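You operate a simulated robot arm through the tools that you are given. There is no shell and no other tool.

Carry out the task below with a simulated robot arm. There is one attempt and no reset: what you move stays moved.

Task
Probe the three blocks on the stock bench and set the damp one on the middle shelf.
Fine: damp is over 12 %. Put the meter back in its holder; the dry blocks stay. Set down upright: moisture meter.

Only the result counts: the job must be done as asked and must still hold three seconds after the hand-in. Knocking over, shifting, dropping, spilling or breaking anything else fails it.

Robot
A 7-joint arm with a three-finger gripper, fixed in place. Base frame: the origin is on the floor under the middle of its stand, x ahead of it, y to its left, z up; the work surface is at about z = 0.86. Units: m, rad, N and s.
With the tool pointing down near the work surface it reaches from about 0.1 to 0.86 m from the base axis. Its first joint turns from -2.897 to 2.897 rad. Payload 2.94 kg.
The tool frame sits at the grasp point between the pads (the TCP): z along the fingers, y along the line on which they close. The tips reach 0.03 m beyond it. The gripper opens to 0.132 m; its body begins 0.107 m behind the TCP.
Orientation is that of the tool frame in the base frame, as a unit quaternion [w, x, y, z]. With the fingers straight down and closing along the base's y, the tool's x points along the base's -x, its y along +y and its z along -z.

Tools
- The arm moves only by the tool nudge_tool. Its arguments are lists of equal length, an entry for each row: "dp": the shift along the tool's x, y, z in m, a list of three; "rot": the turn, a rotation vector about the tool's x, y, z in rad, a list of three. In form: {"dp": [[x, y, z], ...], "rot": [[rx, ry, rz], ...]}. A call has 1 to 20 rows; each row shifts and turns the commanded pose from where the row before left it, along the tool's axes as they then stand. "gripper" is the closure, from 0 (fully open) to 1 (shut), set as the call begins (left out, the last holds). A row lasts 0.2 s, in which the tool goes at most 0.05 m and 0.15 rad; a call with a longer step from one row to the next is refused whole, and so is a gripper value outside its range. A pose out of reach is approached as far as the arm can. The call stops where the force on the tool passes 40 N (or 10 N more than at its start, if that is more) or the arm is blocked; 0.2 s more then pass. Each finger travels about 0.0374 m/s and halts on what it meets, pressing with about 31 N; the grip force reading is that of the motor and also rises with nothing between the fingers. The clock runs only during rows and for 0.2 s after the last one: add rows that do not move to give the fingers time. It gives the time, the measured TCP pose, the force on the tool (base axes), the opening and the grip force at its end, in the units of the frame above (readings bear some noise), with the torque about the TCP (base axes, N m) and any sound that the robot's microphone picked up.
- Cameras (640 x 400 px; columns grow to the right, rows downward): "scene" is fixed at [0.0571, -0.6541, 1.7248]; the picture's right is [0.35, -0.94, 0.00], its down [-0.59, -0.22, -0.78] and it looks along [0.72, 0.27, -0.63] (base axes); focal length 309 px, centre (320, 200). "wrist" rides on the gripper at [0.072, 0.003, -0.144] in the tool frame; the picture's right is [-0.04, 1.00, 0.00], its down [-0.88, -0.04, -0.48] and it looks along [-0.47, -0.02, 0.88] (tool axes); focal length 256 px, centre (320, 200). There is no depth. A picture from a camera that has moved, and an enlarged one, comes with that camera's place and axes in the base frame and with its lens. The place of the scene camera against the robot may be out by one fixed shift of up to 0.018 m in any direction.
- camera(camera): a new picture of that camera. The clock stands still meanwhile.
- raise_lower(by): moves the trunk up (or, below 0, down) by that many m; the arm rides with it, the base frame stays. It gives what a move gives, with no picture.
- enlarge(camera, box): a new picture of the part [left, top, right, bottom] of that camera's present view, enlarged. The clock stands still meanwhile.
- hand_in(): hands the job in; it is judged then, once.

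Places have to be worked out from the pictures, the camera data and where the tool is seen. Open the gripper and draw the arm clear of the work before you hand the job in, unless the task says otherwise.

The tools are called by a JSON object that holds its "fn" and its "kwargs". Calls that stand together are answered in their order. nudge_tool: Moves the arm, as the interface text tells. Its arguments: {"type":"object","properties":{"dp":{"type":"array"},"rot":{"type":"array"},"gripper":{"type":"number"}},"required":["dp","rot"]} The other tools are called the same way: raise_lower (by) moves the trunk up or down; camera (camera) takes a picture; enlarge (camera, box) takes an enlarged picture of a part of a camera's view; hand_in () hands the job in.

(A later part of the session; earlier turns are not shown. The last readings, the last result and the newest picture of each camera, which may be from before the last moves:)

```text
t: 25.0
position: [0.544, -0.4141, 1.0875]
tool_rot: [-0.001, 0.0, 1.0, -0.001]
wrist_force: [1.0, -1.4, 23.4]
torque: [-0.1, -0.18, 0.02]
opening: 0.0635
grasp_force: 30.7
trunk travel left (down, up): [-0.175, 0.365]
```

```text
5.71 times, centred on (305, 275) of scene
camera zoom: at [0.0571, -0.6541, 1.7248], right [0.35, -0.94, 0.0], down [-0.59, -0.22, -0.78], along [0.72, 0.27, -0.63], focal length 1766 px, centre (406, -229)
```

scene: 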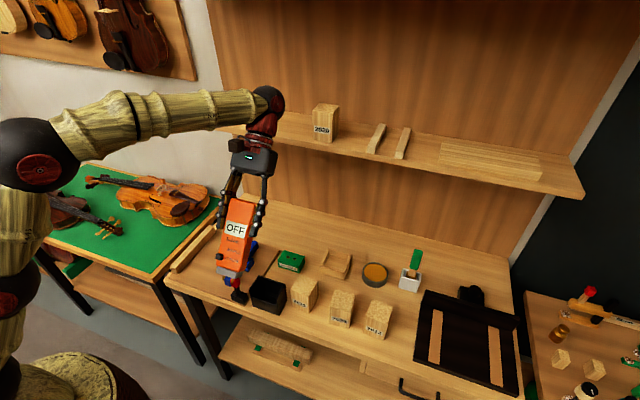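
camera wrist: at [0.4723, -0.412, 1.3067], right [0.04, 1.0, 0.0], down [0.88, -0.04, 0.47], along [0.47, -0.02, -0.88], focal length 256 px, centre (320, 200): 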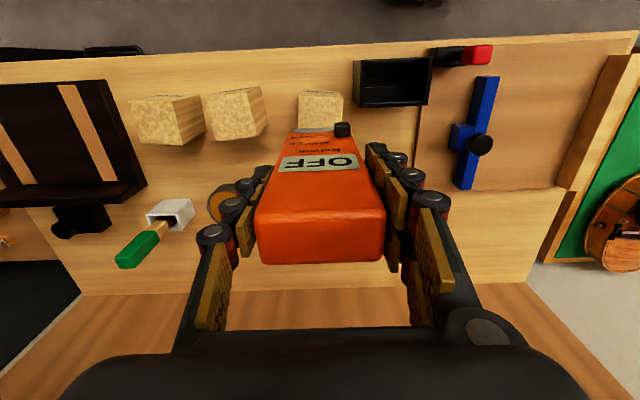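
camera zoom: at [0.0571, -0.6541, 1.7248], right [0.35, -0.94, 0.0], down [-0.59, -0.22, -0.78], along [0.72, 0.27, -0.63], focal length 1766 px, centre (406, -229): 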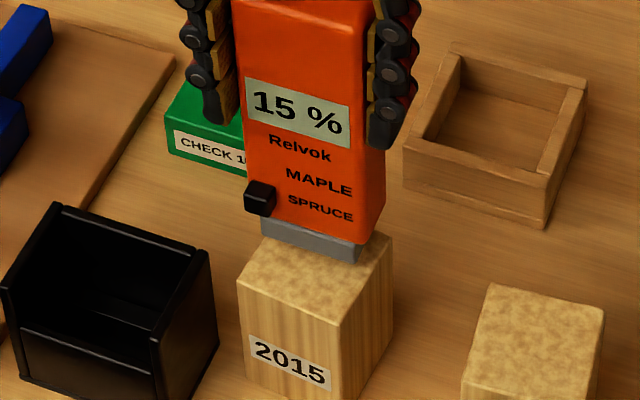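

Stable at 15 %. Lifting off gently and checking that block 2015 stays put, then going over block 2003, centred at about (0.530, -0.534).

{"fn": "nudge_tool", "kwargs": {"dp": [[0, 0, -0.005], [0, 0, -0.01], [0, 0, -0.025], [0, 0, -0.03], [0.005, -0.04, 0], [0.005, -0.04, 0], [0.004, -0.04, 0], [0, 0, 0]], "rot": [[0, 0, 0], [0, 0, 0], [0, 0, 0], [0, 0, 0], [0, 0, 0], [0, 0, 0], [0, 0, 0], [0, 0, 0]]}}

{"fn": "enlarge", "kwargs": {"camera": "scene", "box": [250, 200, 410, 340]}}

{"fn": "camera", "kwargs": {"camera": "wrist"}}

```text
t: 26.8
position: [0.5302, -0.5388, 1.1582]
tool_rot: [-0.003, 0.001, 1.0, -0.001]
wrist_force: [0.0, -0.7, -3.1]
torque: [0.05, 0.01, 0.01]
opening: 0.0632
grasp_force: 31.2
trunk travel left (down, up): [-0.175, 0.365]
```

```text
2.86 times, centred on (330, 270) of scene
camera zoom: at [0.0571, -0.6541, 1.7248], right [0.35, -0.94, 0.0], down [-0.59, -0.22, -0.78], along [0.72, 0.27, -0.63], focal length 883 px, centre (291, 0)
```

zoom: 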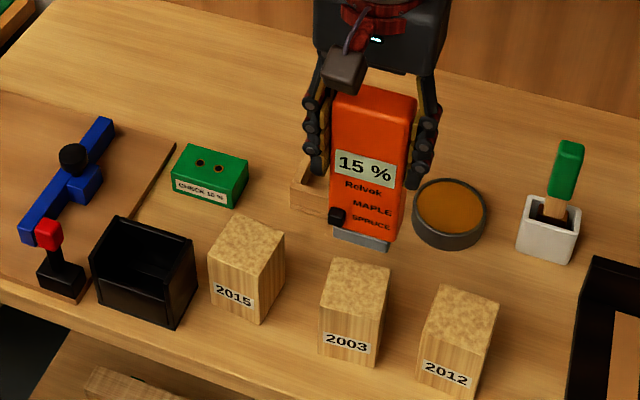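

```text
taken
camera wrist: at [0.4587, -0.5355, 1.3015], right [0.04, 1.0, 0.0], down [0.88, -0.04, 0.47], along [0.47, -0.02, -0.88], focal length 256 px, centre (320, 200)
```

wrist: 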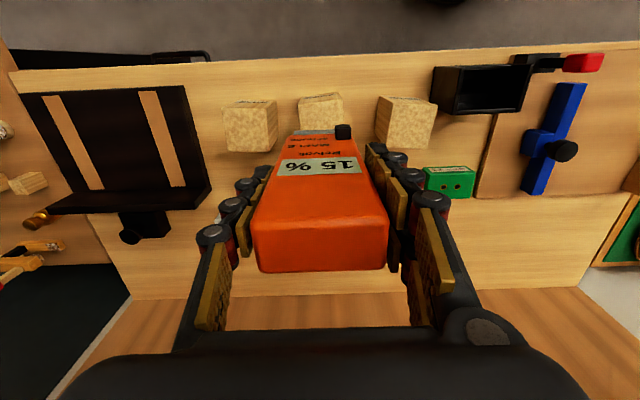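

The display holds the last reading; block 2015 is unmoved. Now descending onto block 2003 with finer steps, aiming for lighter contact.

{"fn": "nudge_tool", "kwargs": {"dp": [[0, 0.004, 0.02], [0, 0, 0.02], [0, 0, 0.015], [0, 0, 0.005], [0, 0, 0.002], [0, 0, 0.002], [0, 0, 0.002], [0, 0, 0]], "rot": [[0, 0, 0], [0, 0, 0], [0, 0, 0], [0, 0, 0], [0, 0, 0], [0, 0, 0], [0, 0, 0], [0, 0, 0]]}}

{"fn": "enlarge", "kwargs": {"camera": "scene", "box": [310, 240, 370, 330]}}

```text
t: 28.6
position: [0.5296, -0.5319, 1.0912]
tool_rot: [-0.002, 0.0, 1.0, 0.0]
wrist_force: [-0.9, -0.4, -3.3]
torque: [0.0, 0.02, 0.02]
opening: 0.063
grasp_force: 31.6
trunk travel left (down, up): [-0.175, 0.365]
```

```text
4.44 times, centred on (340, 285) of scene
camera zoom: at [0.0571, -0.6541, 1.7248], right [0.35, -0.94, 0.0], down [-0.59, -0.22, -0.78], along [0.72, 0.27, -0.63], focal length 1373 px, centre (231, -178)
```

zoom: 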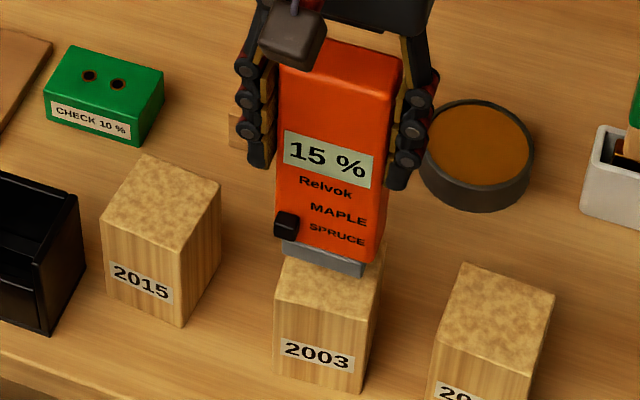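

Not touching yet. Continuing in 1.5 mm steps.

{"fn": "nudge_tool", "kwargs": {"dp": [[0, 0, 0.0015], [0, 0, 0.0015], [0, 0, 0.0015], [0, 0, 0.001], [0, 0, 0]], "rot": [[0, 0, 0], [0, 0, 0], [0, 0, 0], [0, 0, 0], [0, 0, 0]]}}

{"fn": "enlarge", "kwargs": {"camera": "scene", "box": [310, 240, 370, 330]}}

```text
t: 29.8
position: [0.5292, -0.5309, 1.0879]
tool_rot: [0.0, 0.002, 1.0, -0.002]
wrist_force: [-2.8, 0.1, 19.0]
torque: [0.14, 0.34, 0.01]
opening: 0.0637
grasp_force: 31.1
trunk travel left (down, up): [-0.175, 0.365]
```

```text
4.44 times, centred on (340, 285) of scene
camera zoom: at [0.0571, -0.6541, 1.7248], right [0.35, -0.94, 0.0], down [-0.59, -0.22, -0.78], along [0.72, 0.27, -0.63], focal length 1373 px, centre (231, -178)
```

zoom: 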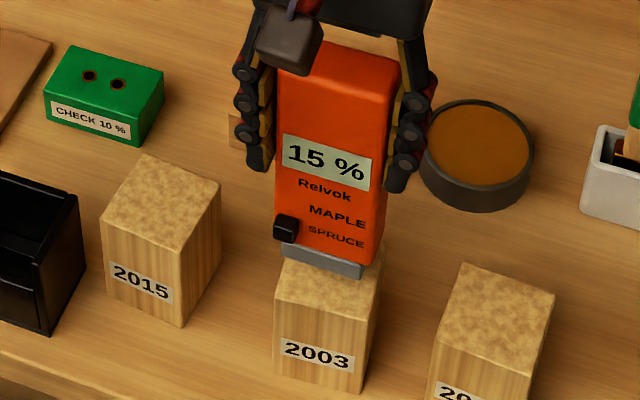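

Contact at 19 N, still 15 % shown – could be the held old value. Holding a second more to see if it updates.

{"fn": "nudge_tool", "kwargs": {"dp": [[0, 0, 0.001], [0, 0, 0], [0, 0, 0], [0, 0, 0], [0, 0, 0], [0, 0, 0]], "rot": [[0, 0, 0], [0, 0, 0], [0, 0, 0], [0, 0, 0], [0, 0, 0], [0, 0, 0]]}}

{"fn": "enlarge", "kwargs": {"camera": "scene", "box": [310, 240, 370, 330]}}

```text
t: 31.2
position: [0.5302, -0.5311, 1.0855]
tool_rot: [-0.001, -0.001, 1.0, -0.001]
wrist_force: [2.1, -2.1, 22.1]
torque: [-0.1, -0.22, -0.02]
opening: 0.0635
grasp_force: 31.3
trunk travel left (down, up): [-0.175, 0.365]
```

```text
4.44 times, centred on (340, 285) of scene
camera zoom: at [0.0571, -0.6541, 1.7248], right [0.35, -0.94, 0.0], down [-0.59, -0.22, -0.78], along [0.72, 0.27, -0.63], focal length 1373 px, centre (231, -178)
```

zoom: 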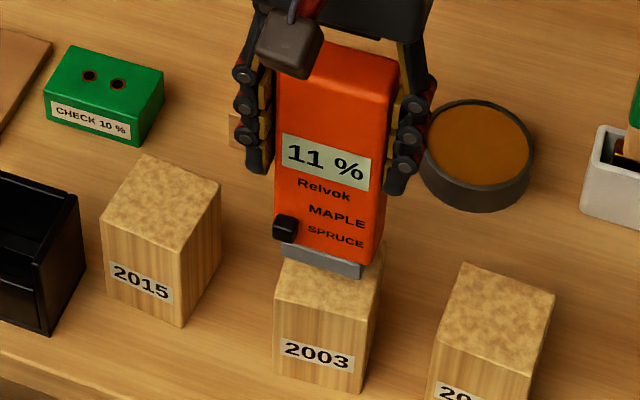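

Block 2003 reads 11 % once settled. Next, block 2012 at about (0.5346, -0.6374).

{"fn": "nudge_tool", "kwargs": {"dp": [[0, 0, -0.005], [0, 0, -0.01], [0, 0, -0.025], [0, 0, -0.03], [-0.002, -0.035, 0], [-0.002, -0.035, 0], [0, -0.036, 0], [0, 0, 0]], "rot": [[0, 0, 0], [0, 0, 0], [0, 0, 0], [0, 0, 0], [0, 0, 0], [0, 0, 0], [0, 0, 0], [0, 0, 0]]}}

{"fn": "enlarge", "kwargs": {"camera": "scene", "box": [280, 200, 440, 345]}}

{"fn": "camera", "kwargs": {"camera": "wrist"}}

```text
t: 33.0
position: [0.5305, -0.635, 1.1514]
tool_rot: [-0.002, -0.001, 1.0, 0.0]
wrist_force: [-0.4, -0.3, -2.5]
torque: [0.06, 0.03, -0.01]
opening: 0.0634
grasp_force: 31.1
out of reach, approached as far as the arm can: row 7
trunk travel left (down, up): [-0.175, 0.365]
```

```text
2.76 times, centred on (360, 272) of scene
camera zoom: at [0.0571, -0.6541, 1.7248], right [0.35, -0.94, 0.0], down [-0.59, -0.22, -0.78], along [0.72, 0.27, -0.63], focal length 852 px, centre (210, 0)
```

zoom: 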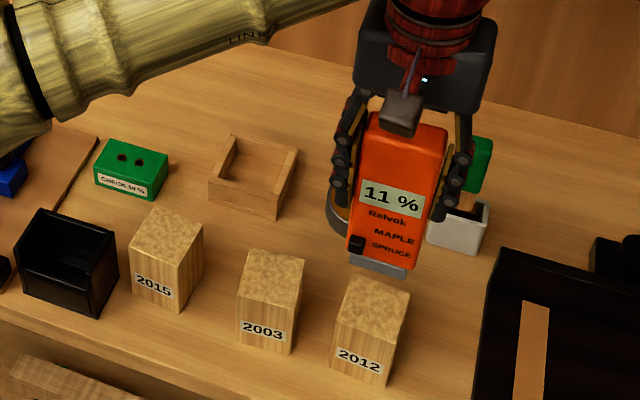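

```text
taken
camera wrist: at [0.4583, -0.6316, 1.2938], right [0.04, 1.0, 0.0], down [0.88, -0.04, 0.47], along [0.47, -0.02, -0.88], focal length 256 px, centre (320, 200)
```

wrist: 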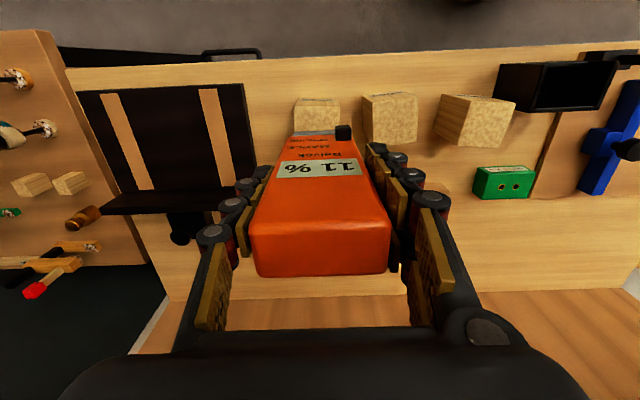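

At the edge of reach but above block 2012. Descending there, watching for out-of-reach notes.

{"fn": "nudge_tool", "kwargs": {"dp": [[0, 0, 0.02], [0, 0, 0.02], [0, 0, 0.012], [0, 0, 0.004], [0, 0, 0]], "rot": [[0, 0, 0], [0, 0, 0], [0, 0, 0], [0, 0, 0], [0, 0, 0]]}}

{"fn": "enlarge", "kwargs": {"camera": "scene", "box": [345, 245, 405, 340]}}

```text
t: 34.2
position: [0.5292, -0.6329, 1.0943]
tool_rot: [-0.002, 0.0, 1.0, 0.0]
wrist_force: [0.0, -1.1, -2.1]
torque: [0.04, 0.04, 0.01]
opening: 0.0632
grasp_force: 30.7
trunk travel left (down, up): [-0.175, 0.365]
```

```text
4.21 times, centred on (375, 292) of scene
camera zoom: at [0.0571, -0.6541, 1.7248], right [0.35, -0.94, 0.0], down [-0.59, -0.22, -0.78], along [0.72, 0.27, -0.63], focal length 1301 px, centre (88, -190)
```

zoom: 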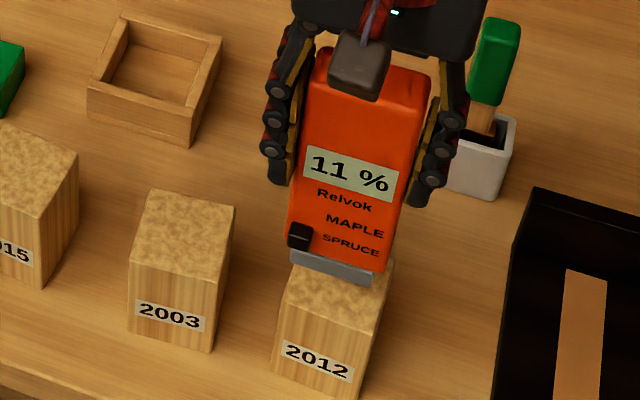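

{"fn": "nudge_tool", "kwargs": {"dp": [[0, 0, 0.0015], [0, 0, 0.0015], [0, 0, 0.0015], [0, 0, 0.0015], [0, 0, 0.0015], [0, 0, 0], [0, 0, 0]], "rot": [[0, 0, 0], [0, 0, 0], [0, 0, 0], [0, 0, 0], [0, 0, 0], [0, 0, 0], [0, 0, 0]]}}

{"fn": "enlarge", "kwargs": {"camera": "scene", "box": [345, 245, 405, 340]}}

```text
t: 35.8
position: [0.5306, -0.6321, 1.0876]
tool_rot: [-0.002, 0.0, 1.0, 0.0]
wrist_force: [-0.7, -0.2, -1.9]
torque: [-0.02, 0.01, 0.0]
opening: 0.0634
grasp_force: 30.9
trunk travel left (down, up): [-0.175, 0.365]
```

```text
4.21 times, centred on (375, 292) of scene
camera zoom: at [0.0571, -0.6541, 1.7248], right [0.35, -0.94, 0.0], down [-0.59, -0.22, -0.78], along [0.72, 0.27, -0.63], focal length 1301 px, centre (88, -190)
```

zoom: 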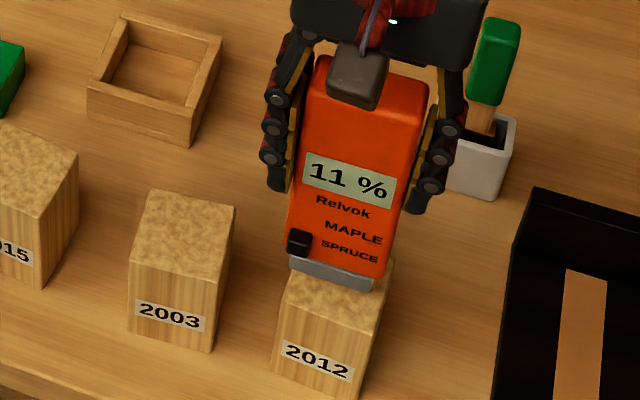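

Still hovering just above; a few more 1.5 mm steps with a hold.

{"fn": "nudge_tool", "kwargs": {"dp": [[0, 0, 0.0015], [0, 0, 0.0015], [0, 0, 0.0015], [0, 0, 0], [0, 0, 0]], "rot": [[0, 0, 0], [0, 0, 0], [0, 0, 0], [0, 0, 0], [0, 0, 0]]}}

{"fn": "enlarge", "kwargs": {"camera": "scene", "box": [345, 245, 405, 340]}}

```text
t: 37.0
position: [0.5287, -0.6311, 1.0846]
tool_rot: [-0.001, 0.0, 1.0, 0.0]
wrist_force: [0.0, -0.2, 10.2]
torque: [0.05, 0.04, 0.03]
opening: 0.0635
grasp_force: 31.2
trunk travel left (down, up): [-0.175, 0.365]
```

```text
4.21 times, centred on (375, 292) of scene
camera zoom: at [0.0571, -0.6541, 1.7248], right [0.35, -0.94, 0.0], down [-0.59, -0.22, -0.78], along [0.72, 0.27, -0.63], focal length 1301 px, centre (88, -190)
```

zoom: 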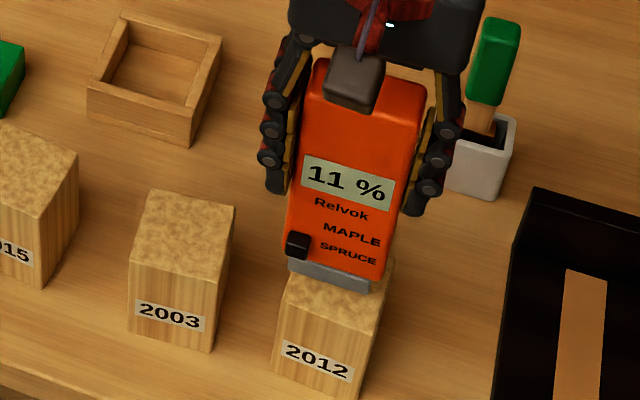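

Touching at ~12 N. A bit more pressure and a hold so it takes a proper reading.

{"fn": "nudge_tool", "kwargs": {"dp": [[0, 0, 0.0015], [0, 0, 0.001], [0, 0, 0], [0, 0, 0], [0, 0, 0], [0, 0, 0], [0, 0, 0], [0, 0, 0]], "rot": [[0, 0, 0], [0, 0, 0], [0, 0, 0], [0, 0, 0], [0, 0, 0], [0, 0, 0], [0, 0, 0], [0, 0, 0]]}}

{"fn": "enlarge", "kwargs": {"camera": "scene", "box": [345, 245, 405, 340]}}

```text
t: 38.8
position: [0.529, -0.6312, 1.0831]
tool_rot: [-0.001, 0.0, 1.0, -0.002]
wrist_force: [0.5, -4.0, 24.4]
torque: [-0.15, -0.1, 0.01]
opening: 0.0634
grasp_force: 30.7
trunk travel left (down, up): [-0.175, 0.365]
```

```text
4.21 times, centred on (375, 292) of scene
camera zoom: at [0.0571, -0.6541, 1.7248], right [0.35, -0.94, 0.0], down [-0.59, -0.22, -0.78], along [0.72, 0.27, -0.63], focal length 1301 px, centre (88, -190)
```

zoom: 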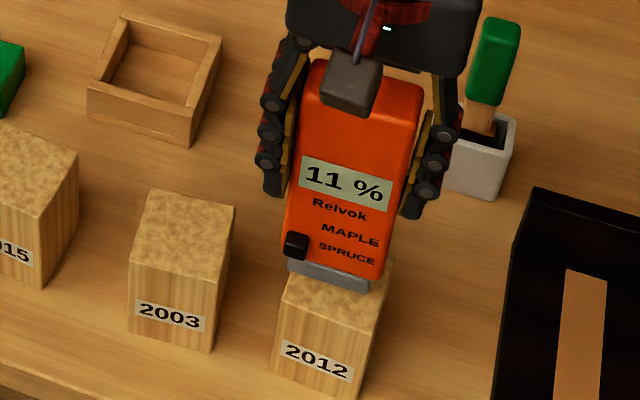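

11 % shown – the same as the previous block, so to be certain it is fresh I'll hold two more seconds.

{"fn": "nudge_tool", "kwargs": {"dp": [[0, 0, 0.0005], [0, 0, 0], [0, 0, 0], [0, 0, 0], [0, 0, 0], [0, 0, 0], [0, 0, 0], [0, 0, 0], [0, 0, 0], [0, 0, 0]], "rot": [[0, 0, 0], [0, 0, 0], [0, 0, 0], [0, 0, 0], [0, 0, 0], [0, 0, 0], [0, 0, 0], [0, 0, 0], [0, 0, 0], [0, 0, 0]]}}

{"fn": "enlarge", "kwargs": {"camera": "scene", "box": [345, 245, 405, 340]}}

```text
t: 41.0
position: [0.5305, -0.6308, 1.082]
tool_rot: [-0.001, 0.0, 1.0, -0.001]
wrist_force: [-1.3, -2.2, 21.7]
torque: [-0.06, 0.04, 0.03]
opening: 0.0633
grasp_force: 30.8
trunk travel left (down, up): [-0.175, 0.365]
```

```text
4.21 times, centred on (375, 292) of scene
camera zoom: at [0.0571, -0.6541, 1.7248], right [0.35, -0.94, 0.0], down [-0.59, -0.22, -0.78], along [0.72, 0.27, -0.63], focal length 1301 px, centre (88, -190)
```

zoom: 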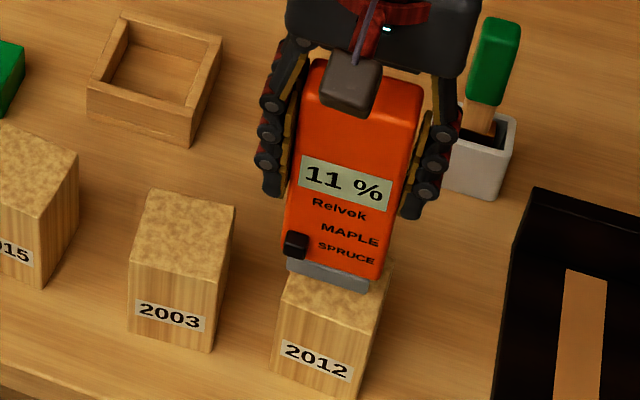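

Probably fresh, but I want proof. I'll lift off and wait in the air to see if the display times out, which would let me re-probe 2012 unambiguously.

{"fn": "nudge_tool", "kwargs": {"dp": [[0, 0, -0.004], [0, 0, -0.008], [0, 0, -0.015], [0, 0, 0], [0, 0, 0], [0, 0, 0], [0, 0, 0], [0, 0, 0], [0, 0, 0], [0, 0, 0], [0, 0, 0], [0, 0, 0], [0, 0, 0], [0, 0, 0], [0, 0, 0], [0, 0, 0], [0, 0, 0], [0, 0, 0], [0, 0, 0], [0, 0, 0]], "rot": [[0, 0, 0], [0, 0, 0], [0, 0, 0], [0, 0, 0], [0, 0, 0], [0, 0, 0], [0, 0, 0], [0, 0, 0], [0, 0, 0], [0, 0, 0], [0, 0, 0], [0, 0, 0], [0, 0, 0], [0, 0, 0], [0, 0, 0], [0, 0, 0], [0, 0, 0], [0, 0, 0], [0, 0, 0], [0, 0, 0]]}}

{"fn": "enlarge", "kwargs": {"camera": "scene", "box": [320, 220, 420, 345]}}

```text
t: 45.2
position: [0.531, -0.6327, 1.1068]
tool_rot: [-0.002, 0.001, 1.0, 0.001]
wrist_force: [0.5, 0.7, -3.5]
torque: [0.0, -0.04, 0.01]
opening: 0.0631
grasp_force: 31.1
trunk travel left (down, up): [-0.175, 0.365]
```

```text
3.20 times, centred on (370, 282) of scene
camera zoom: at [0.0571, -0.6541, 1.7248], right [0.35, -0.94, 0.0], down [-0.59, -0.22, -0.78], along [0.72, 0.27, -0.63], focal length 989 px, centre (160, -64)
```

zoom: 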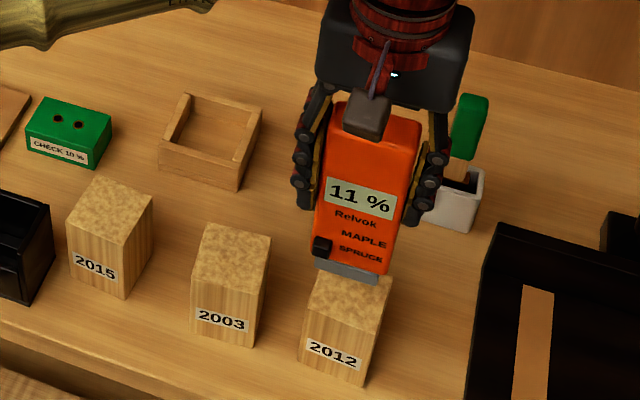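

The display doesn't time out. I'll re-probe 2015 (expecting 15 again) and then 2012, so any change back to 11 there would be a proven fresh reading. Moving over 2015 now.

{"fn": "nudge_tool", "kwargs": {"dp": [[0, 0, -0.025], [0, 0, -0.02], [-0.003, 0.045, 0], [-0.003, 0.045, 0], [-0.003, 0.045, 0], [-0.003, 0.045, 0], [-0.002, 0.038, 0], [0, 0, 0.02], [0, 0, 0.02], [0, 0, 0.015], [0, 0, 0]], "rot": [[0, 0, 0], [0, 0, 0], [0, 0, 0], [0, 0, 0], [0, 0, 0], [0, 0, 0], [0, 0, 0], [0, 0, 0], [0, 0, 0], [0, 0, 0], [0, 0, 0]]}}

{"fn": "enlarge", "kwargs": {"camera": "scene", "box": [270, 220, 370, 345]}}

{"fn": "camera", "kwargs": {"camera": "wrist"}}

```text
t: 47.6
position: [0.5443, -0.4152, 1.0965]
tool_rot: [-0.002, 0.0, 1.0, -0.001]
wrist_force: [0.8, 0.2, -1.7]
torque: [0.0, 0.03, 0.0]
opening: 0.0635
grasp_force: 30.7
trunk travel left (down, up): [-0.175, 0.365]
```

```text
3.20 times, centred on (320, 282) of scene
camera zoom: at [0.0571, -0.6541, 1.7248], right [0.35, -0.94, 0.0], down [-0.59, -0.22, -0.78], along [0.72, 0.27, -0.63], focal length 989 px, centre (320, -64)
```

zoom: 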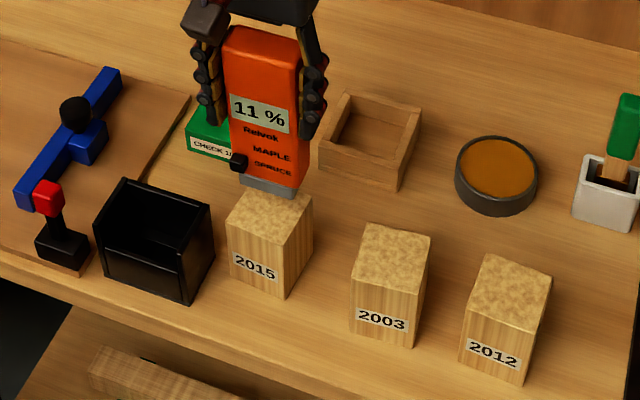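

```text
taken
camera wrist: at [0.4741, -0.4116, 1.2396], right [0.04, 1.0, 0.0], down [0.88, -0.04, 0.47], along [0.47, -0.02, -0.88], focal length 256 px, centre (320, 200)
```

wrist: 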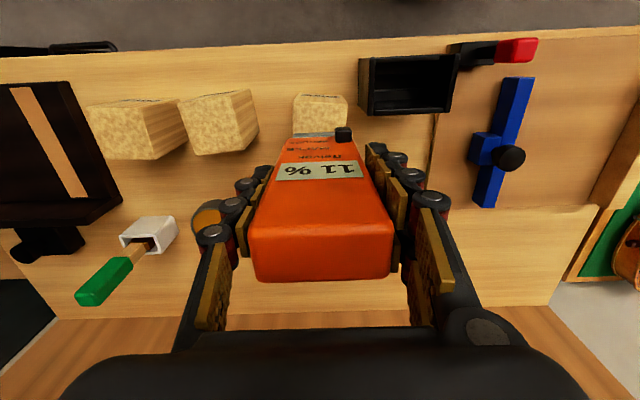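

Continuing onto 2015 and holding.

{"fn": "nudge_tool", "kwargs": {"dp": [[0, 0, 0.005], [0, 0, 0.005], [0, 0, 0.0015], [0, 0, 0.0015], [0, 0, 0.0015], [0, 0, 0.0015], [0, 0, 0], [0, 0, 0], [0, 0, 0], [0, 0, 0], [0, 0, 0]], "rot": [[0, 0, 0], [0, 0, 0], [0, 0, 0], [0, 0, 0], [0, 0, 0], [0, 0, 0], [0, 0, 0], [0, 0, 0], [0, 0, 0], [0, 0, 0], [0, 0, 0]]}}

{"fn": "enlarge", "kwargs": {"camera": "scene", "box": [270, 220, 370, 345]}}

```text
t: 50.0
position: [0.5448, -0.4141, 1.0819]
tool_rot: [-0.001, 0.0, 1.0, 0.0]
wrist_force: [-0.9, -0.3, 8.8]
torque: [0.05, 0.05, 0.0]
opening: 0.0632
grasp_force: 30.5
trunk travel left (down, up): [-0.175, 0.365]
```

```text
3.20 times, centred on (320, 282) of scene
camera zoom: at [0.0571, -0.6541, 1.7248], right [0.35, -0.94, 0.0], down [-0.59, -0.22, -0.78], along [0.72, 0.27, -0.63], focal length 989 px, centre (320, -64)
```

zoom: 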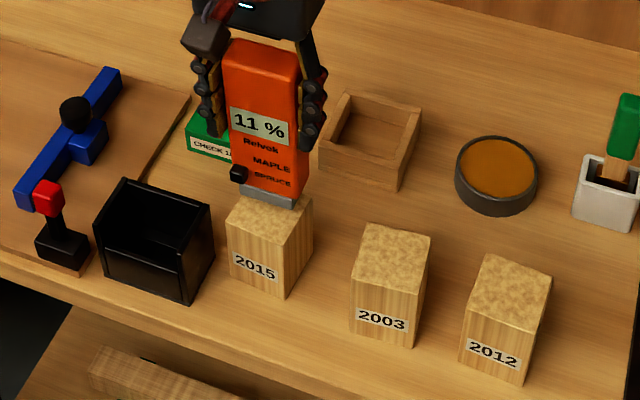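

Only ~11 N so far and no update, so it needs more pressure. Pressing about 2 mm more.

{"fn": "nudge_tool", "kwargs": {"dp": [[0, 0, 0.001], [0, 0, 0.001], [0, 0, 0], [0, 0, 0], [0, 0, 0]], "rot": [[0, 0, 0], [0, 0, 0], [0, 0, 0], [0, 0, 0], [0, 0, 0]]}}

{"fn": "enlarge", "kwargs": {"camera": "scene", "box": [270, 220, 370, 345]}}

```text
t: 51.2
position: [0.5438, -0.413, 1.0808]
tool_rot: [-0.001, 0.0, 1.0, -0.001]
wrist_force: [0.4, -2.9, 23.3]
torque: [-0.16, -0.21, -0.02]
opening: 0.0636
grasp_force: 31.4
trunk travel left (down, up): [-0.175, 0.365]
```

```text
3.20 times, centred on (320, 282) of scene
camera zoom: at [0.0571, -0.6541, 1.7248], right [0.35, -0.94, 0.0], down [-0.59, -0.22, -0.78], along [0.72, 0.27, -0.63], focal length 989 px, centre (320, -64)
```

zoom: 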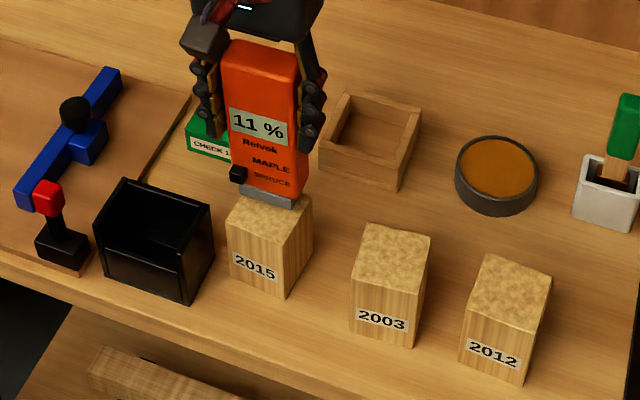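

Still 11 % at ~25 N; holding two more seconds here before judging.

{"fn": "nudge_tool", "kwargs": {"dp": [[0, 0, 0.0005], [0, 0, 0], [0, 0, 0], [0, 0, 0], [0, 0, 0], [0, 0, 0], [0, 0, 0], [0, 0, 0], [0, 0, 0], [0, 0, 0]], "rot": [[0, 0, 0], [0, 0, 0], [0, 0, 0], [0, 0, 0], [0, 0, 0], [0, 0, 0], [0, 0, 0], [0, 0, 0], [0, 0, 0], [0, 0, 0]]}}

{"fn": "enlarge", "kwargs": {"camera": "scene", "box": [280, 235, 330, 300]}}

```text
t: 53.4
position: [0.5441, -0.4145, 1.081]
tool_rot: [-0.001, -0.001, 1.0, 0.0]
wrist_force: [-2.4, -2.3, 20.3]
torque: [-0.03, 0.24, -0.03]
opening: 0.0634
grasp_force: 31.3
trunk travel left (down, up): [-0.175, 0.365]
```

```text
6.15 times, centred on (305, 268) of scene
camera zoom: at [0.0571, -0.6541, 1.7248], right [0.35, -0.94, 0.0], down [-0.59, -0.22, -0.78], along [0.72, 0.27, -0.63], focal length 1902 px, centre (412, -215)
```

zoom: 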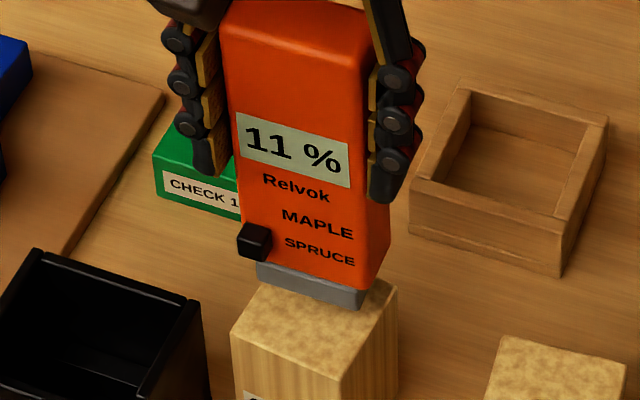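

Still 11 % even after a 3 s hold, so either it didn't refresh or the value differs from the first probe. Let me look closely at how the pins meet the block.

{"fn": "enlarge", "kwargs": {"camera": "scene", "box": [294, 268, 318, 292]}}

{"fn": "enlarge", "kwargs": {"camera": "wrist", "box": [280, 75, 370, 145]}}

```text
16.00 times, centred on (306, 280) of scene
camera zoom: at [0.0571, -0.6541, 1.7248], right [0.35, -0.94, 0.0], down [-0.59, -0.22, -0.78], along [0.72, 0.27, -0.63], focal length 4944 px, centre (544, -1080)
```

zoom: 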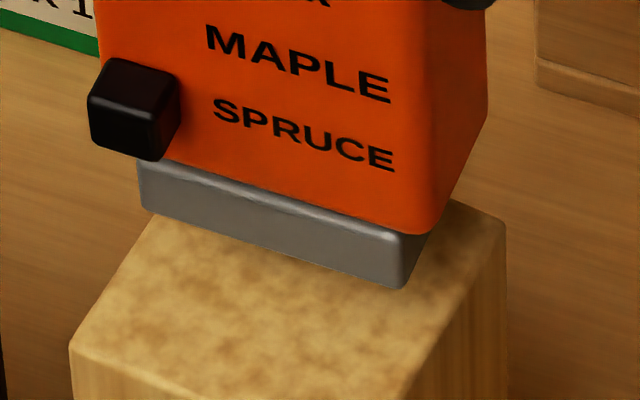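

```text
5.71 times, centred on (325, 110) of wrist
camera zoom: at [0.4726, -0.4102, 1.2232], right [0.04, 1.0, 0.0], down [0.88, -0.04, 0.47], along [0.47, -0.02, -0.88], focal length 1463 px, centre (291, 714)
```

zoom: 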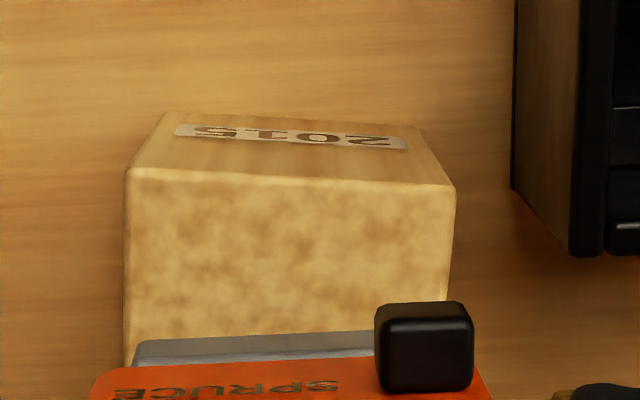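

Pins land well inside the block's top (foot is centred in y). The grip slips a little at ~25 N, which caps the pressure. I'll lift off 1 cm and press again briskly as in the first probe, to see whether the display refreshes.

{"fn": "nudge_tool", "kwargs": {"dp": [[0, 0, -0.004], [0, 0, -0.006], [0, 0, -0.005], [0, 0, 0], [0, 0, 0], [0, 0, 0.005], [0, 0, 0.005], [0, 0, 0.003], [0, 0, 0.003], [0, 0, 0.002], [0, 0, 0]], "rot": [[0, 0, 0], [0, 0, 0], [0, 0, 0], [0, 0, 0], [0, 0, 0], [0, 0, 0], [0, 0, 0], [0, 0, 0], [0, 0, 0], [0, 0, 0], [0, 0, 0]]}}

{"fn": "enlarge", "kwargs": {"camera": "scene", "box": [270, 220, 350, 320]}}

```text
t: 55.8
position: [0.5444, -0.414, 1.0803]
tool_rot: [0.001, 0.0, 1.0, -0.001]
wrist_force: [-1.1, -1.1, 19.4]
torque: [0.1, 0.0, 0.03]
opening: 0.0634
grasp_force: 31.0
trunk travel left (down, up): [-0.175, 0.365]
```

```text
4.00 times, centred on (310, 270) of scene
camera zoom: at [0.0571, -0.6541, 1.7248], right [0.35, -0.94, 0.0], down [-0.59, -0.22, -0.78], along [0.72, 0.27, -0.63], focal length 1236 px, centre (360, -80)
```

zoom: 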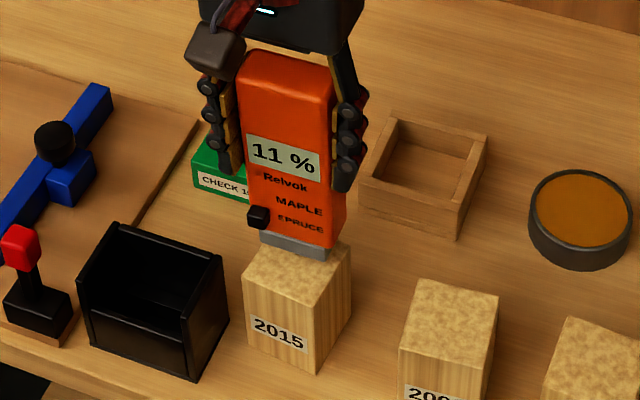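

{"fn": "nudge_tool", "kwargs": {"dp": [[0, 0, 0.001], [0, 0, 0.001], [0, 0, 0], [0, 0, 0], [0, 0, 0], [0, 0, 0], [0, 0, 0], [0, 0, 0]], "rot": [[0, 0, 0], [0, 0, 0], [0, 0, 0], [0, 0, 0], [0, 0, 0], [0, 0, 0], [0, 0, 0], [0, 0, 0]]}}

{"fn": "enlarge", "kwargs": {"camera": "scene", "box": [270, 220, 350, 320]}}

{"fn": "enlarge", "kwargs": {"camera": "wrist", "box": [220, 80, 420, 300]}}

```text
t: 57.6
position: [0.5437, -0.4134, 1.0757]
tool_rot: [-0.001, 0.001, 1.0, -0.001]
wrist_force: [0.3, -1.9, 22.6]
torque: [-0.14, -0.19, 0.01]
opening: 0.0635
grasp_force: 31.2
trunk travel left (down, up): [-0.175, 0.365]
```

```text
4.00 times, centred on (310, 270) of scene
camera zoom: at [0.0571, -0.6541, 1.7248], right [0.35, -0.94, 0.0], down [-0.59, -0.22, -0.78], along [0.72, 0.27, -0.63], focal length 1236 px, centre (360, -80)
```

zoom: 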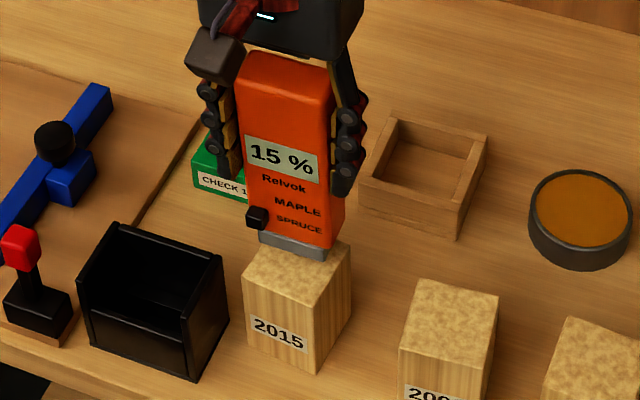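

```text
1.82 times, centred on (320, 190) of wrist
camera zoom: at [0.4716, -0.4101, 1.2188], right [0.04, 1.0, 0.0], down [0.88, -0.04, 0.47], along [0.47, -0.02, -0.88], focal length 465 px, centre (320, 218)
```

zoom: 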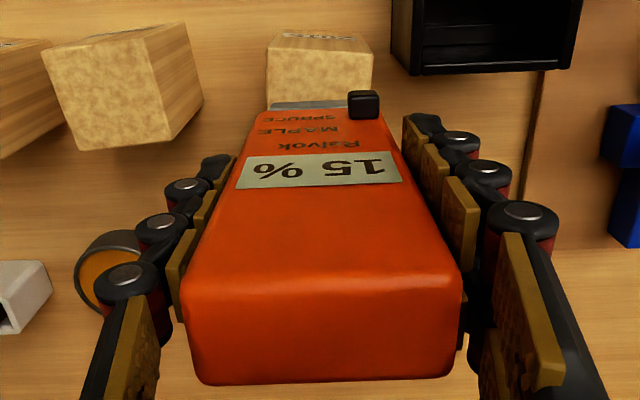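

There it refreshed: 15 % on 2015 confirmed. Readings only latch once pressed hard enough, so now – with 15 on the display – I'll re-probe 2012 and press until it changes.

{"fn": "nudge_tool", "kwargs": {"dp": [[0, 0, -0.005], [0, 0, -0.015], [0, 0, -0.03], [0, 0, -0.02], [0.003, -0.045, 0], [0.003, -0.045, 0], [0.003, -0.045, 0], [0.003, -0.045, 0], [0.002, -0.037, 0], [0, 0, 0.02], [0, 0, 0.02], [0, 0, 0.015], [0, 0, 0]], "rot": [[0, 0, 0], [0, 0, 0], [0, 0, 0], [0, 0, 0], [0, 0, 0], [0, 0, 0], [0, 0, 0], [0, 0, 0], [0, 0, 0], [0, 0, 0], [0, 0, 0], [0, 0, 0], [0, 0, 0]]}}

{"fn": "enlarge", "kwargs": {"camera": "scene", "box": [320, 220, 420, 345]}}

```text
t: 60.4
position: [0.5292, -0.6297, 1.0891]
tool_rot: [-0.002, 0.001, 1.0, 0.0]
wrist_force: [0.4, 0.2, -2.2]
torque: [-0.02, 0.04, 0.01]
opening: 0.0633
grasp_force: 31.0
trunk travel left (down, up): [-0.175, 0.365]
```

```text
3.20 times, centred on (370, 282) of scene
camera zoom: at [0.0571, -0.6541, 1.7248], right [0.35, -0.94, 0.0], down [-0.59, -0.22, -0.78], along [0.72, 0.27, -0.63], focal length 989 px, centre (160, -64)
```

zoom: 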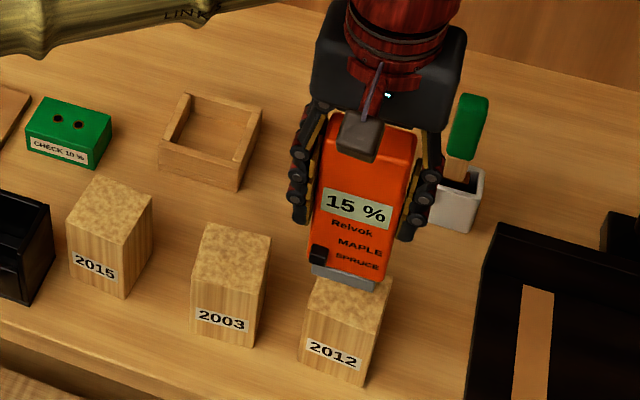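

Display still 15 %. Pressing onto 2012 in small steps and holding.

{"fn": "nudge_tool", "kwargs": {"dp": [[0, -0.002, 0.004], [0, 0, 0.004], [0, 0, 0.002], [0, 0, 0.002], [0, 0, 0.002], [0, 0, 0.001], [0, 0, 0], [0, 0, 0], [0, 0, 0]], "rot": [[0, 0, 0], [0, 0, 0], [0, 0, 0], [0, 0, 0], [0, 0, 0], [0, 0, 0], [0, 0, 0], [0, 0, 0], [0, 0, 0]]}}

{"fn": "enlarge", "kwargs": {"camera": "scene", "box": [345, 245, 405, 340]}}

```text
t: 62.4
position: [0.5299, -0.6338, 1.0751]
tool_rot: [0.0, 0.0, 1.0, -0.001]
wrist_force: [0.6, -1.2, 6.0]
torque: [0.0, -0.09, 0.0]
opening: 0.0633
grasp_force: 30.8
trunk travel left (down, up): [-0.175, 0.365]
```

```text
4.21 times, centred on (375, 292) of scene
camera zoom: at [0.0571, -0.6541, 1.7248], right [0.35, -0.94, 0.0], down [-0.59, -0.22, -0.78], along [0.72, 0.27, -0.63], focal length 1301 px, centre (88, -190)
```

zoom: 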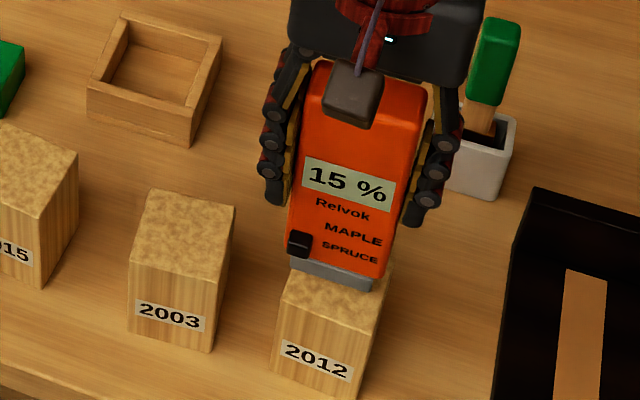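

{"fn": "nudge_tool", "kwargs": {"dp": [[0, 0, 0.001], [0, 0, 0.001], [0, 0, 0.001], [0, 0, 0.001], [0, 0, 0], [0, 0, 0], [0, 0, 0], [0, 0, 0], [0, 0, 0]], "rot": [[0, 0, 0], [0, 0, 0], [0, 0, 0], [0, 0, 0], [0, 0, 0], [0, 0, 0], [0, 0, 0], [0, 0, 0], [0, 0, 0]]}}

{"fn": "enlarge", "kwargs": {"camera": "scene", "box": [345, 245, 405, 340]}}

```text
t: 64.4
position: [0.53, -0.6322, 1.0721]
tool_rot: [-0.001, -0.001, 1.0, -0.002]
wrist_force: [-1.0, -3.6, 24.7]
torque: [-0.16, -0.08, -0.04]
opening: 0.0634
grasp_force: 31.3
trunk travel left (down, up): [-0.175, 0.365]
```

```text
4.21 times, centred on (375, 292) of scene
camera zoom: at [0.0571, -0.6541, 1.7248], right [0.35, -0.94, 0.0], down [-0.59, -0.22, -0.78], along [0.72, 0.27, -0.63], focal length 1301 px, centre (88, -190)
```

zoom: 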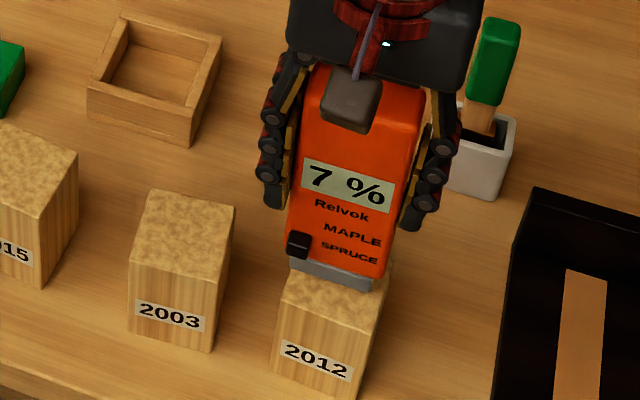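

Fresh reading on 2012: 7 %. So 2015 = 15 % (damp), 2003 = 11 %, 2012 = 7 %: block 2015 is the one to move. Now lifting the meter and heading back to the holder, checking how it sits in the grip (it slid up ≈17 mm).

{"fn": "nudge_tool", "kwargs": {"dp": [[0, 0, -0.005], [0, 0, -0.015], [0, 0, -0.035], [0, 0, -0.035], [0, 0, -0.02], [0.005, 0.045, 0], [0.005, 0.045, 0], [0.005, 0.045, 0], [0.005, 0.045, 0], [0.005, 0.045, 0], [0.005, 0.045, 0], [0.0035, 0.0475, 0], [0, 0, 0], [0, 0, 0]], "rot": [[0, 0, 0], [0, 0, 0], [0, 0, 0], [0, 0, 0], [0, 0, 0], [0, 0, 0], [0, 0, 0], [0, 0, 0], [0, 0, 0], [0, 0, 0], [0, 0, 0], [0, 0, 0], [0, 0, 0], [0, 0, 0]]}}

{"fn": "camera", "kwargs": {"camera": "wrist"}}

{"fn": "enlarge", "kwargs": {"camera": "scene", "box": [210, 160, 330, 310]}}

{"fn": "enlarge", "kwargs": {"camera": "scene", "box": [270, 235, 410, 345]}}

```text
t: 67.4
position: [0.4921, -0.3098, 1.176]
tool_rot: [-0.001, 0.0, 1.0, 0.0]
wrist_force: [-0.1, 0.0, -2.1]
torque: [0.01, 0.03, 0.01]
opening: 0.0637
grasp_force: 31.1
out of reach, approached as far as the arm can: row 5, 6
trunk travel left (down, up): [-0.175, 0.365]
```

```text
taken
camera wrist: at [0.4198, -0.3068, 1.3204], right [0.04, 1.0, 0.0], down [0.88, -0.04, 0.47], along [0.47, -0.02, -0.88], focal length 256 px, centre (320, 200)
```

wrist: 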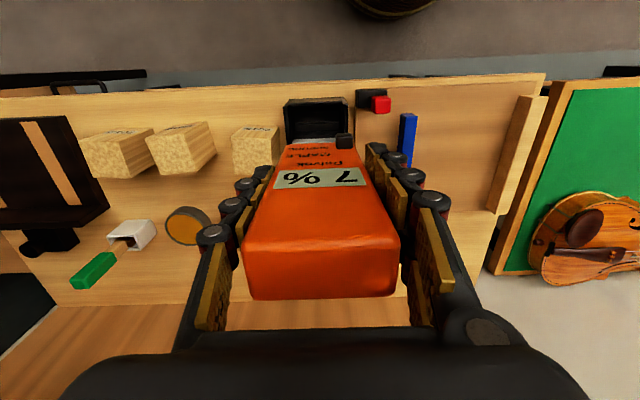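

```text
2.67 times, centred on (270, 235) of scene
camera zoom: at [0.0571, -0.6541, 1.7248], right [0.35, -0.94, 0.0], down [-0.59, -0.22, -0.78], along [0.72, 0.27, -0.63], focal length 824 px, centre (453, 107)
```

zoom: 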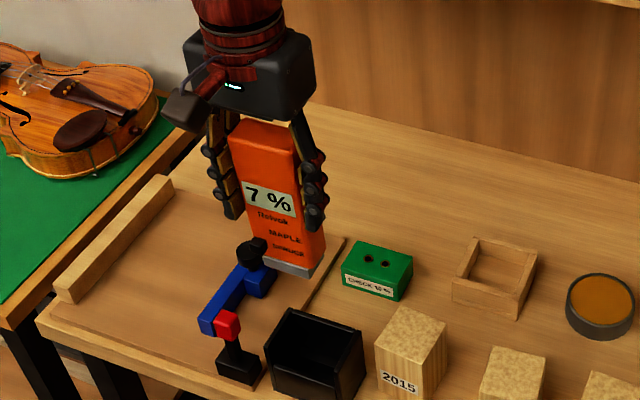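

```text
3.64 times, centred on (340, 290) of scene
camera zoom: at [0.0571, -0.6541, 1.7248], right [0.35, -0.94, 0.0], down [-0.59, -0.22, -0.78], along [0.72, 0.27, -0.63], focal length 1124 px, centre (247, -127)
```

zoom: 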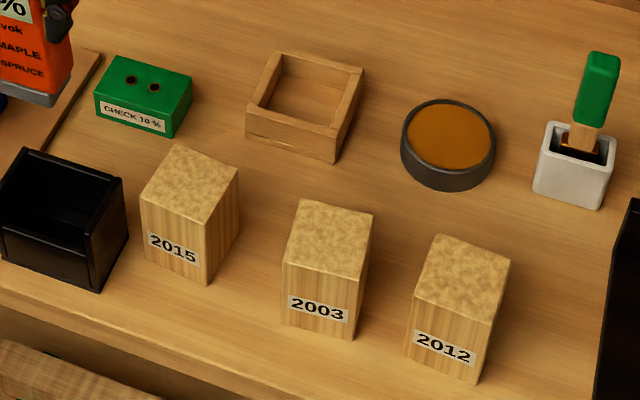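

2003 and 2012 look in place. The meter looks slightly skewed in the fingers; zooming in to measure its tilt before re-inserting.

{"fn": "enlarge", "kwargs": {"camera": "scene", "box": [240, 195, 310, 270]}}

{"fn": "enlarge", "kwargs": {"camera": "wrist", "box": [220, 90, 420, 310]}}

```text
5.33 times, centred on (275, 232) of scene
camera zoom: at [0.0571, -0.6541, 1.7248], right [0.35, -0.94, 0.0], down [-0.59, -0.22, -0.78], along [0.72, 0.27, -0.63], focal length 1648 px, centre (560, 27)
```

zoom: 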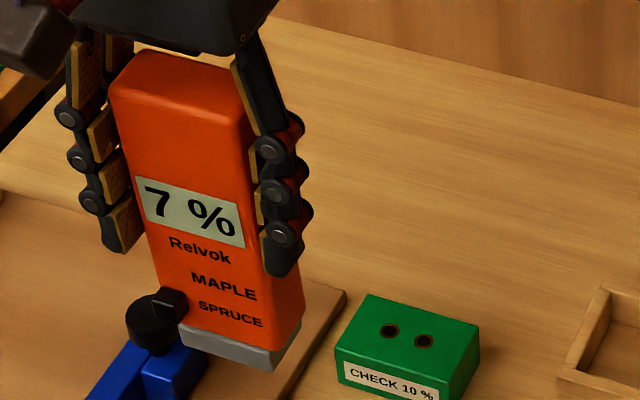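

```text
1.82 times, centred on (320, 200) of wrist
camera zoom: at [0.4198, -0.3068, 1.3204], right [0.04, 1.0, 0.0], down [0.88, -0.04, 0.47], along [0.47, -0.02, -0.88], focal length 465 px, centre (320, 200)
```

zoom: 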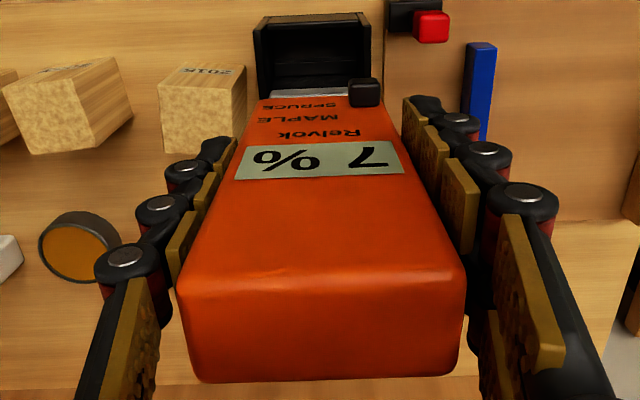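

The meter seems to have pitched a few degrees in the grip (its foot swung toward +x). I'll zoom in to measure edges precisely.

{"fn": "enlarge", "kwargs": {"camera": "scene", "box": [250, 200, 302, 268]}}

{"fn": "enlarge", "kwargs": {"camera": "wrist", "box": [260, 90, 380, 200]}}

```text
5.88 times, centred on (276, 234) of scene
camera zoom: at [0.0571, -0.6541, 1.7248], right [0.35, -0.94, 0.0], down [-0.59, -0.22, -0.78], along [0.72, 0.27, -0.63], focal length 1818 px, centre (579, 0)
```

zoom: 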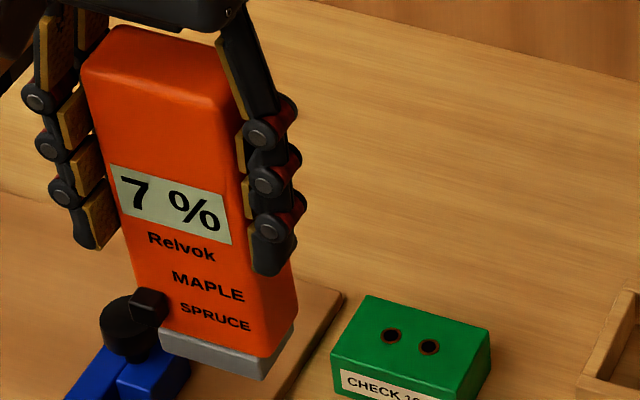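

```text
3.64 times, centred on (320, 145) of wrist
camera zoom: at [0.4198, -0.3068, 1.3204], right [0.04, 1.0, 0.0], down [0.88, -0.04, 0.47], along [0.47, -0.02, -0.88], focal length 931 px, centre (320, 400)
```

zoom: 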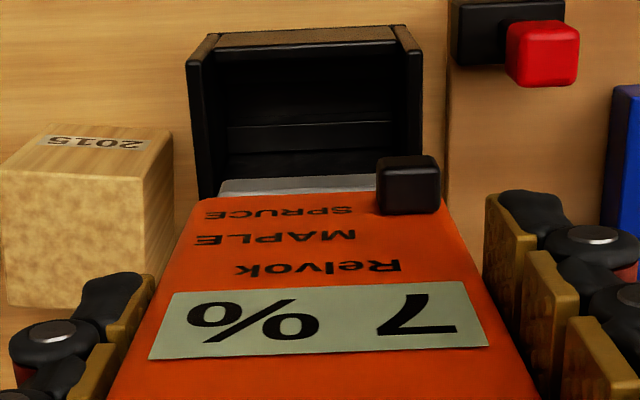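

Fitting all the printed lines, the meter has pitched ≈0.03 rad (foot toward +x) and sits ~4 mm further +x in the grip. I'll rotate the tool +0.028 rad about y to make it vertical and align to TCP ≈(0.4915, -0.314), then descend partway above the holder.

{"fn": "nudge_tool", "kwargs": {"dp": [[0, -0.004, 0], [0, 0, 0.02], [0, 0, 0.02], [0, 0, 0.02], [0, 0, 0]], "rot": [[0, 0.028, 0], [0, 0, 0], [0, 0, 0], [0, 0, 0], [0, 0, 0]]}}

{"fn": "enlarge", "kwargs": {"camera": "wrist", "box": [240, 70, 400, 200]}}

{"fn": "enlarge", "kwargs": {"camera": "scene", "box": [235, 215, 305, 315]}}

```text
t: 68.6
position: [0.491, -0.3138, 1.1168]
tool_rot: [-0.016, 0.0, 1.0, 0.001]
wrist_force: [-0.5, 0.6, -1.5]
torque: [-0.02, 0.02, -0.01]
opening: 0.0633
grasp_force: 31.0
trunk travel left (down, up): [-0.175, 0.365]
```

```text
3.08 times, centred on (320, 135) of wrist
camera zoom: at [0.4242, -0.3108, 1.2629], right [0.04, 1.0, 0.0], down [0.89, -0.04, 0.45], along [0.45, -0.02, -0.89], focal length 788 px, centre (320, 400)
```

zoom: 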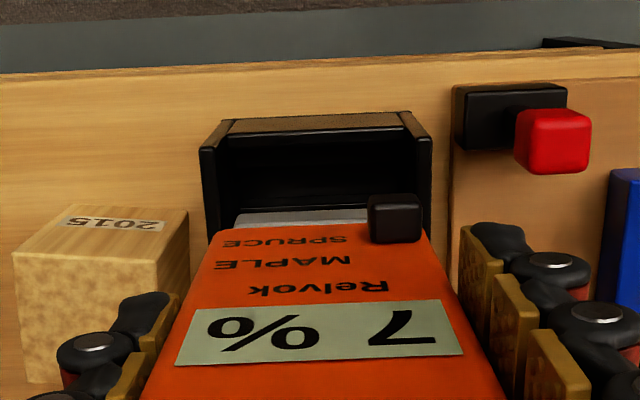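

```text
4.00 times, centred on (270, 265) of scene
camera zoom: at [0.0571, -0.6541, 1.7248], right [0.35, -0.94, 0.0], down [-0.59, -0.22, -0.78], along [0.72, 0.27, -0.63], focal length 1236 px, centre (520, -60)
```

zoom: 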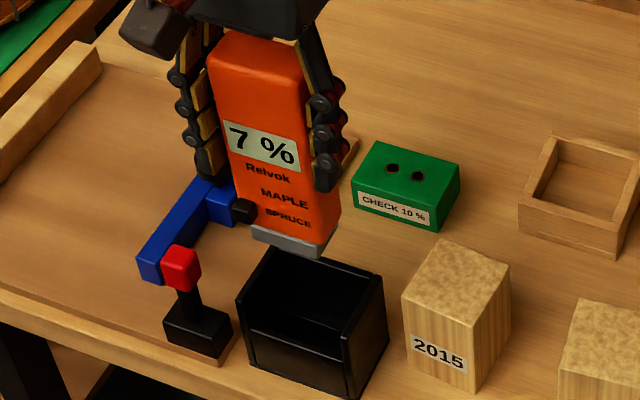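

Alignment in y looks good (meter centred between the side walls). Lowering to just above the holder mouth and re-checking.

{"fn": "nudge_tool", "kwargs": {"dp": [[0, 0, 0.015], [0, 0, 0.015], [0, 0, 0]], "rot": [[0, 0, 0], [0, 0, 0], [0, 0, 0]]}}

{"fn": "enlarge", "kwargs": {"camera": "wrist", "box": [260, 80, 380, 170]}}

{"fn": "enlarge", "kwargs": {"camera": "scene", "box": [245, 245, 300, 310]}}

```text
t: 69.4
position: [0.4911, -0.3139, 1.0883]
tool_rot: [-0.016, 0.0, 1.0, -0.001]
wrist_force: [-0.7, -0.5, -2.3]
torque: [-0.02, 0.02, -0.01]
opening: 0.0636
grasp_force: 31.0
trunk travel left (down, up): [-0.175, 0.365]
```

```text
4.44 times, centred on (320, 125) of wrist
camera zoom: at [0.4237, -0.311, 1.2335], right [0.04, 1.0, 0.0], down [0.89, -0.04, 0.45], along [0.45, -0.02, -0.89], focal length 1138 px, centre (320, 533)
```

zoom: 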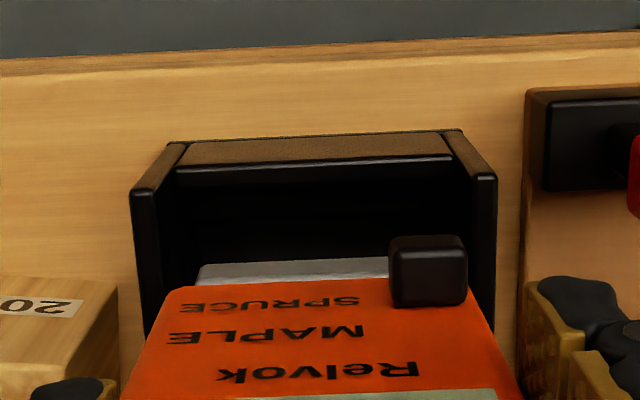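

```text
6.15 times, centred on (272, 278) of scene
camera zoom: at [0.0571, -0.6541, 1.7248], right [0.35, -0.94, 0.0], down [-0.59, -0.22, -0.78], along [0.72, 0.27, -0.63], focal length 1902 px, centre (612, -277)
```

zoom: 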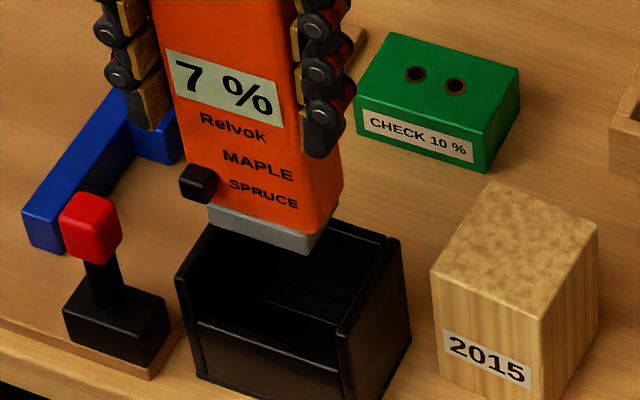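

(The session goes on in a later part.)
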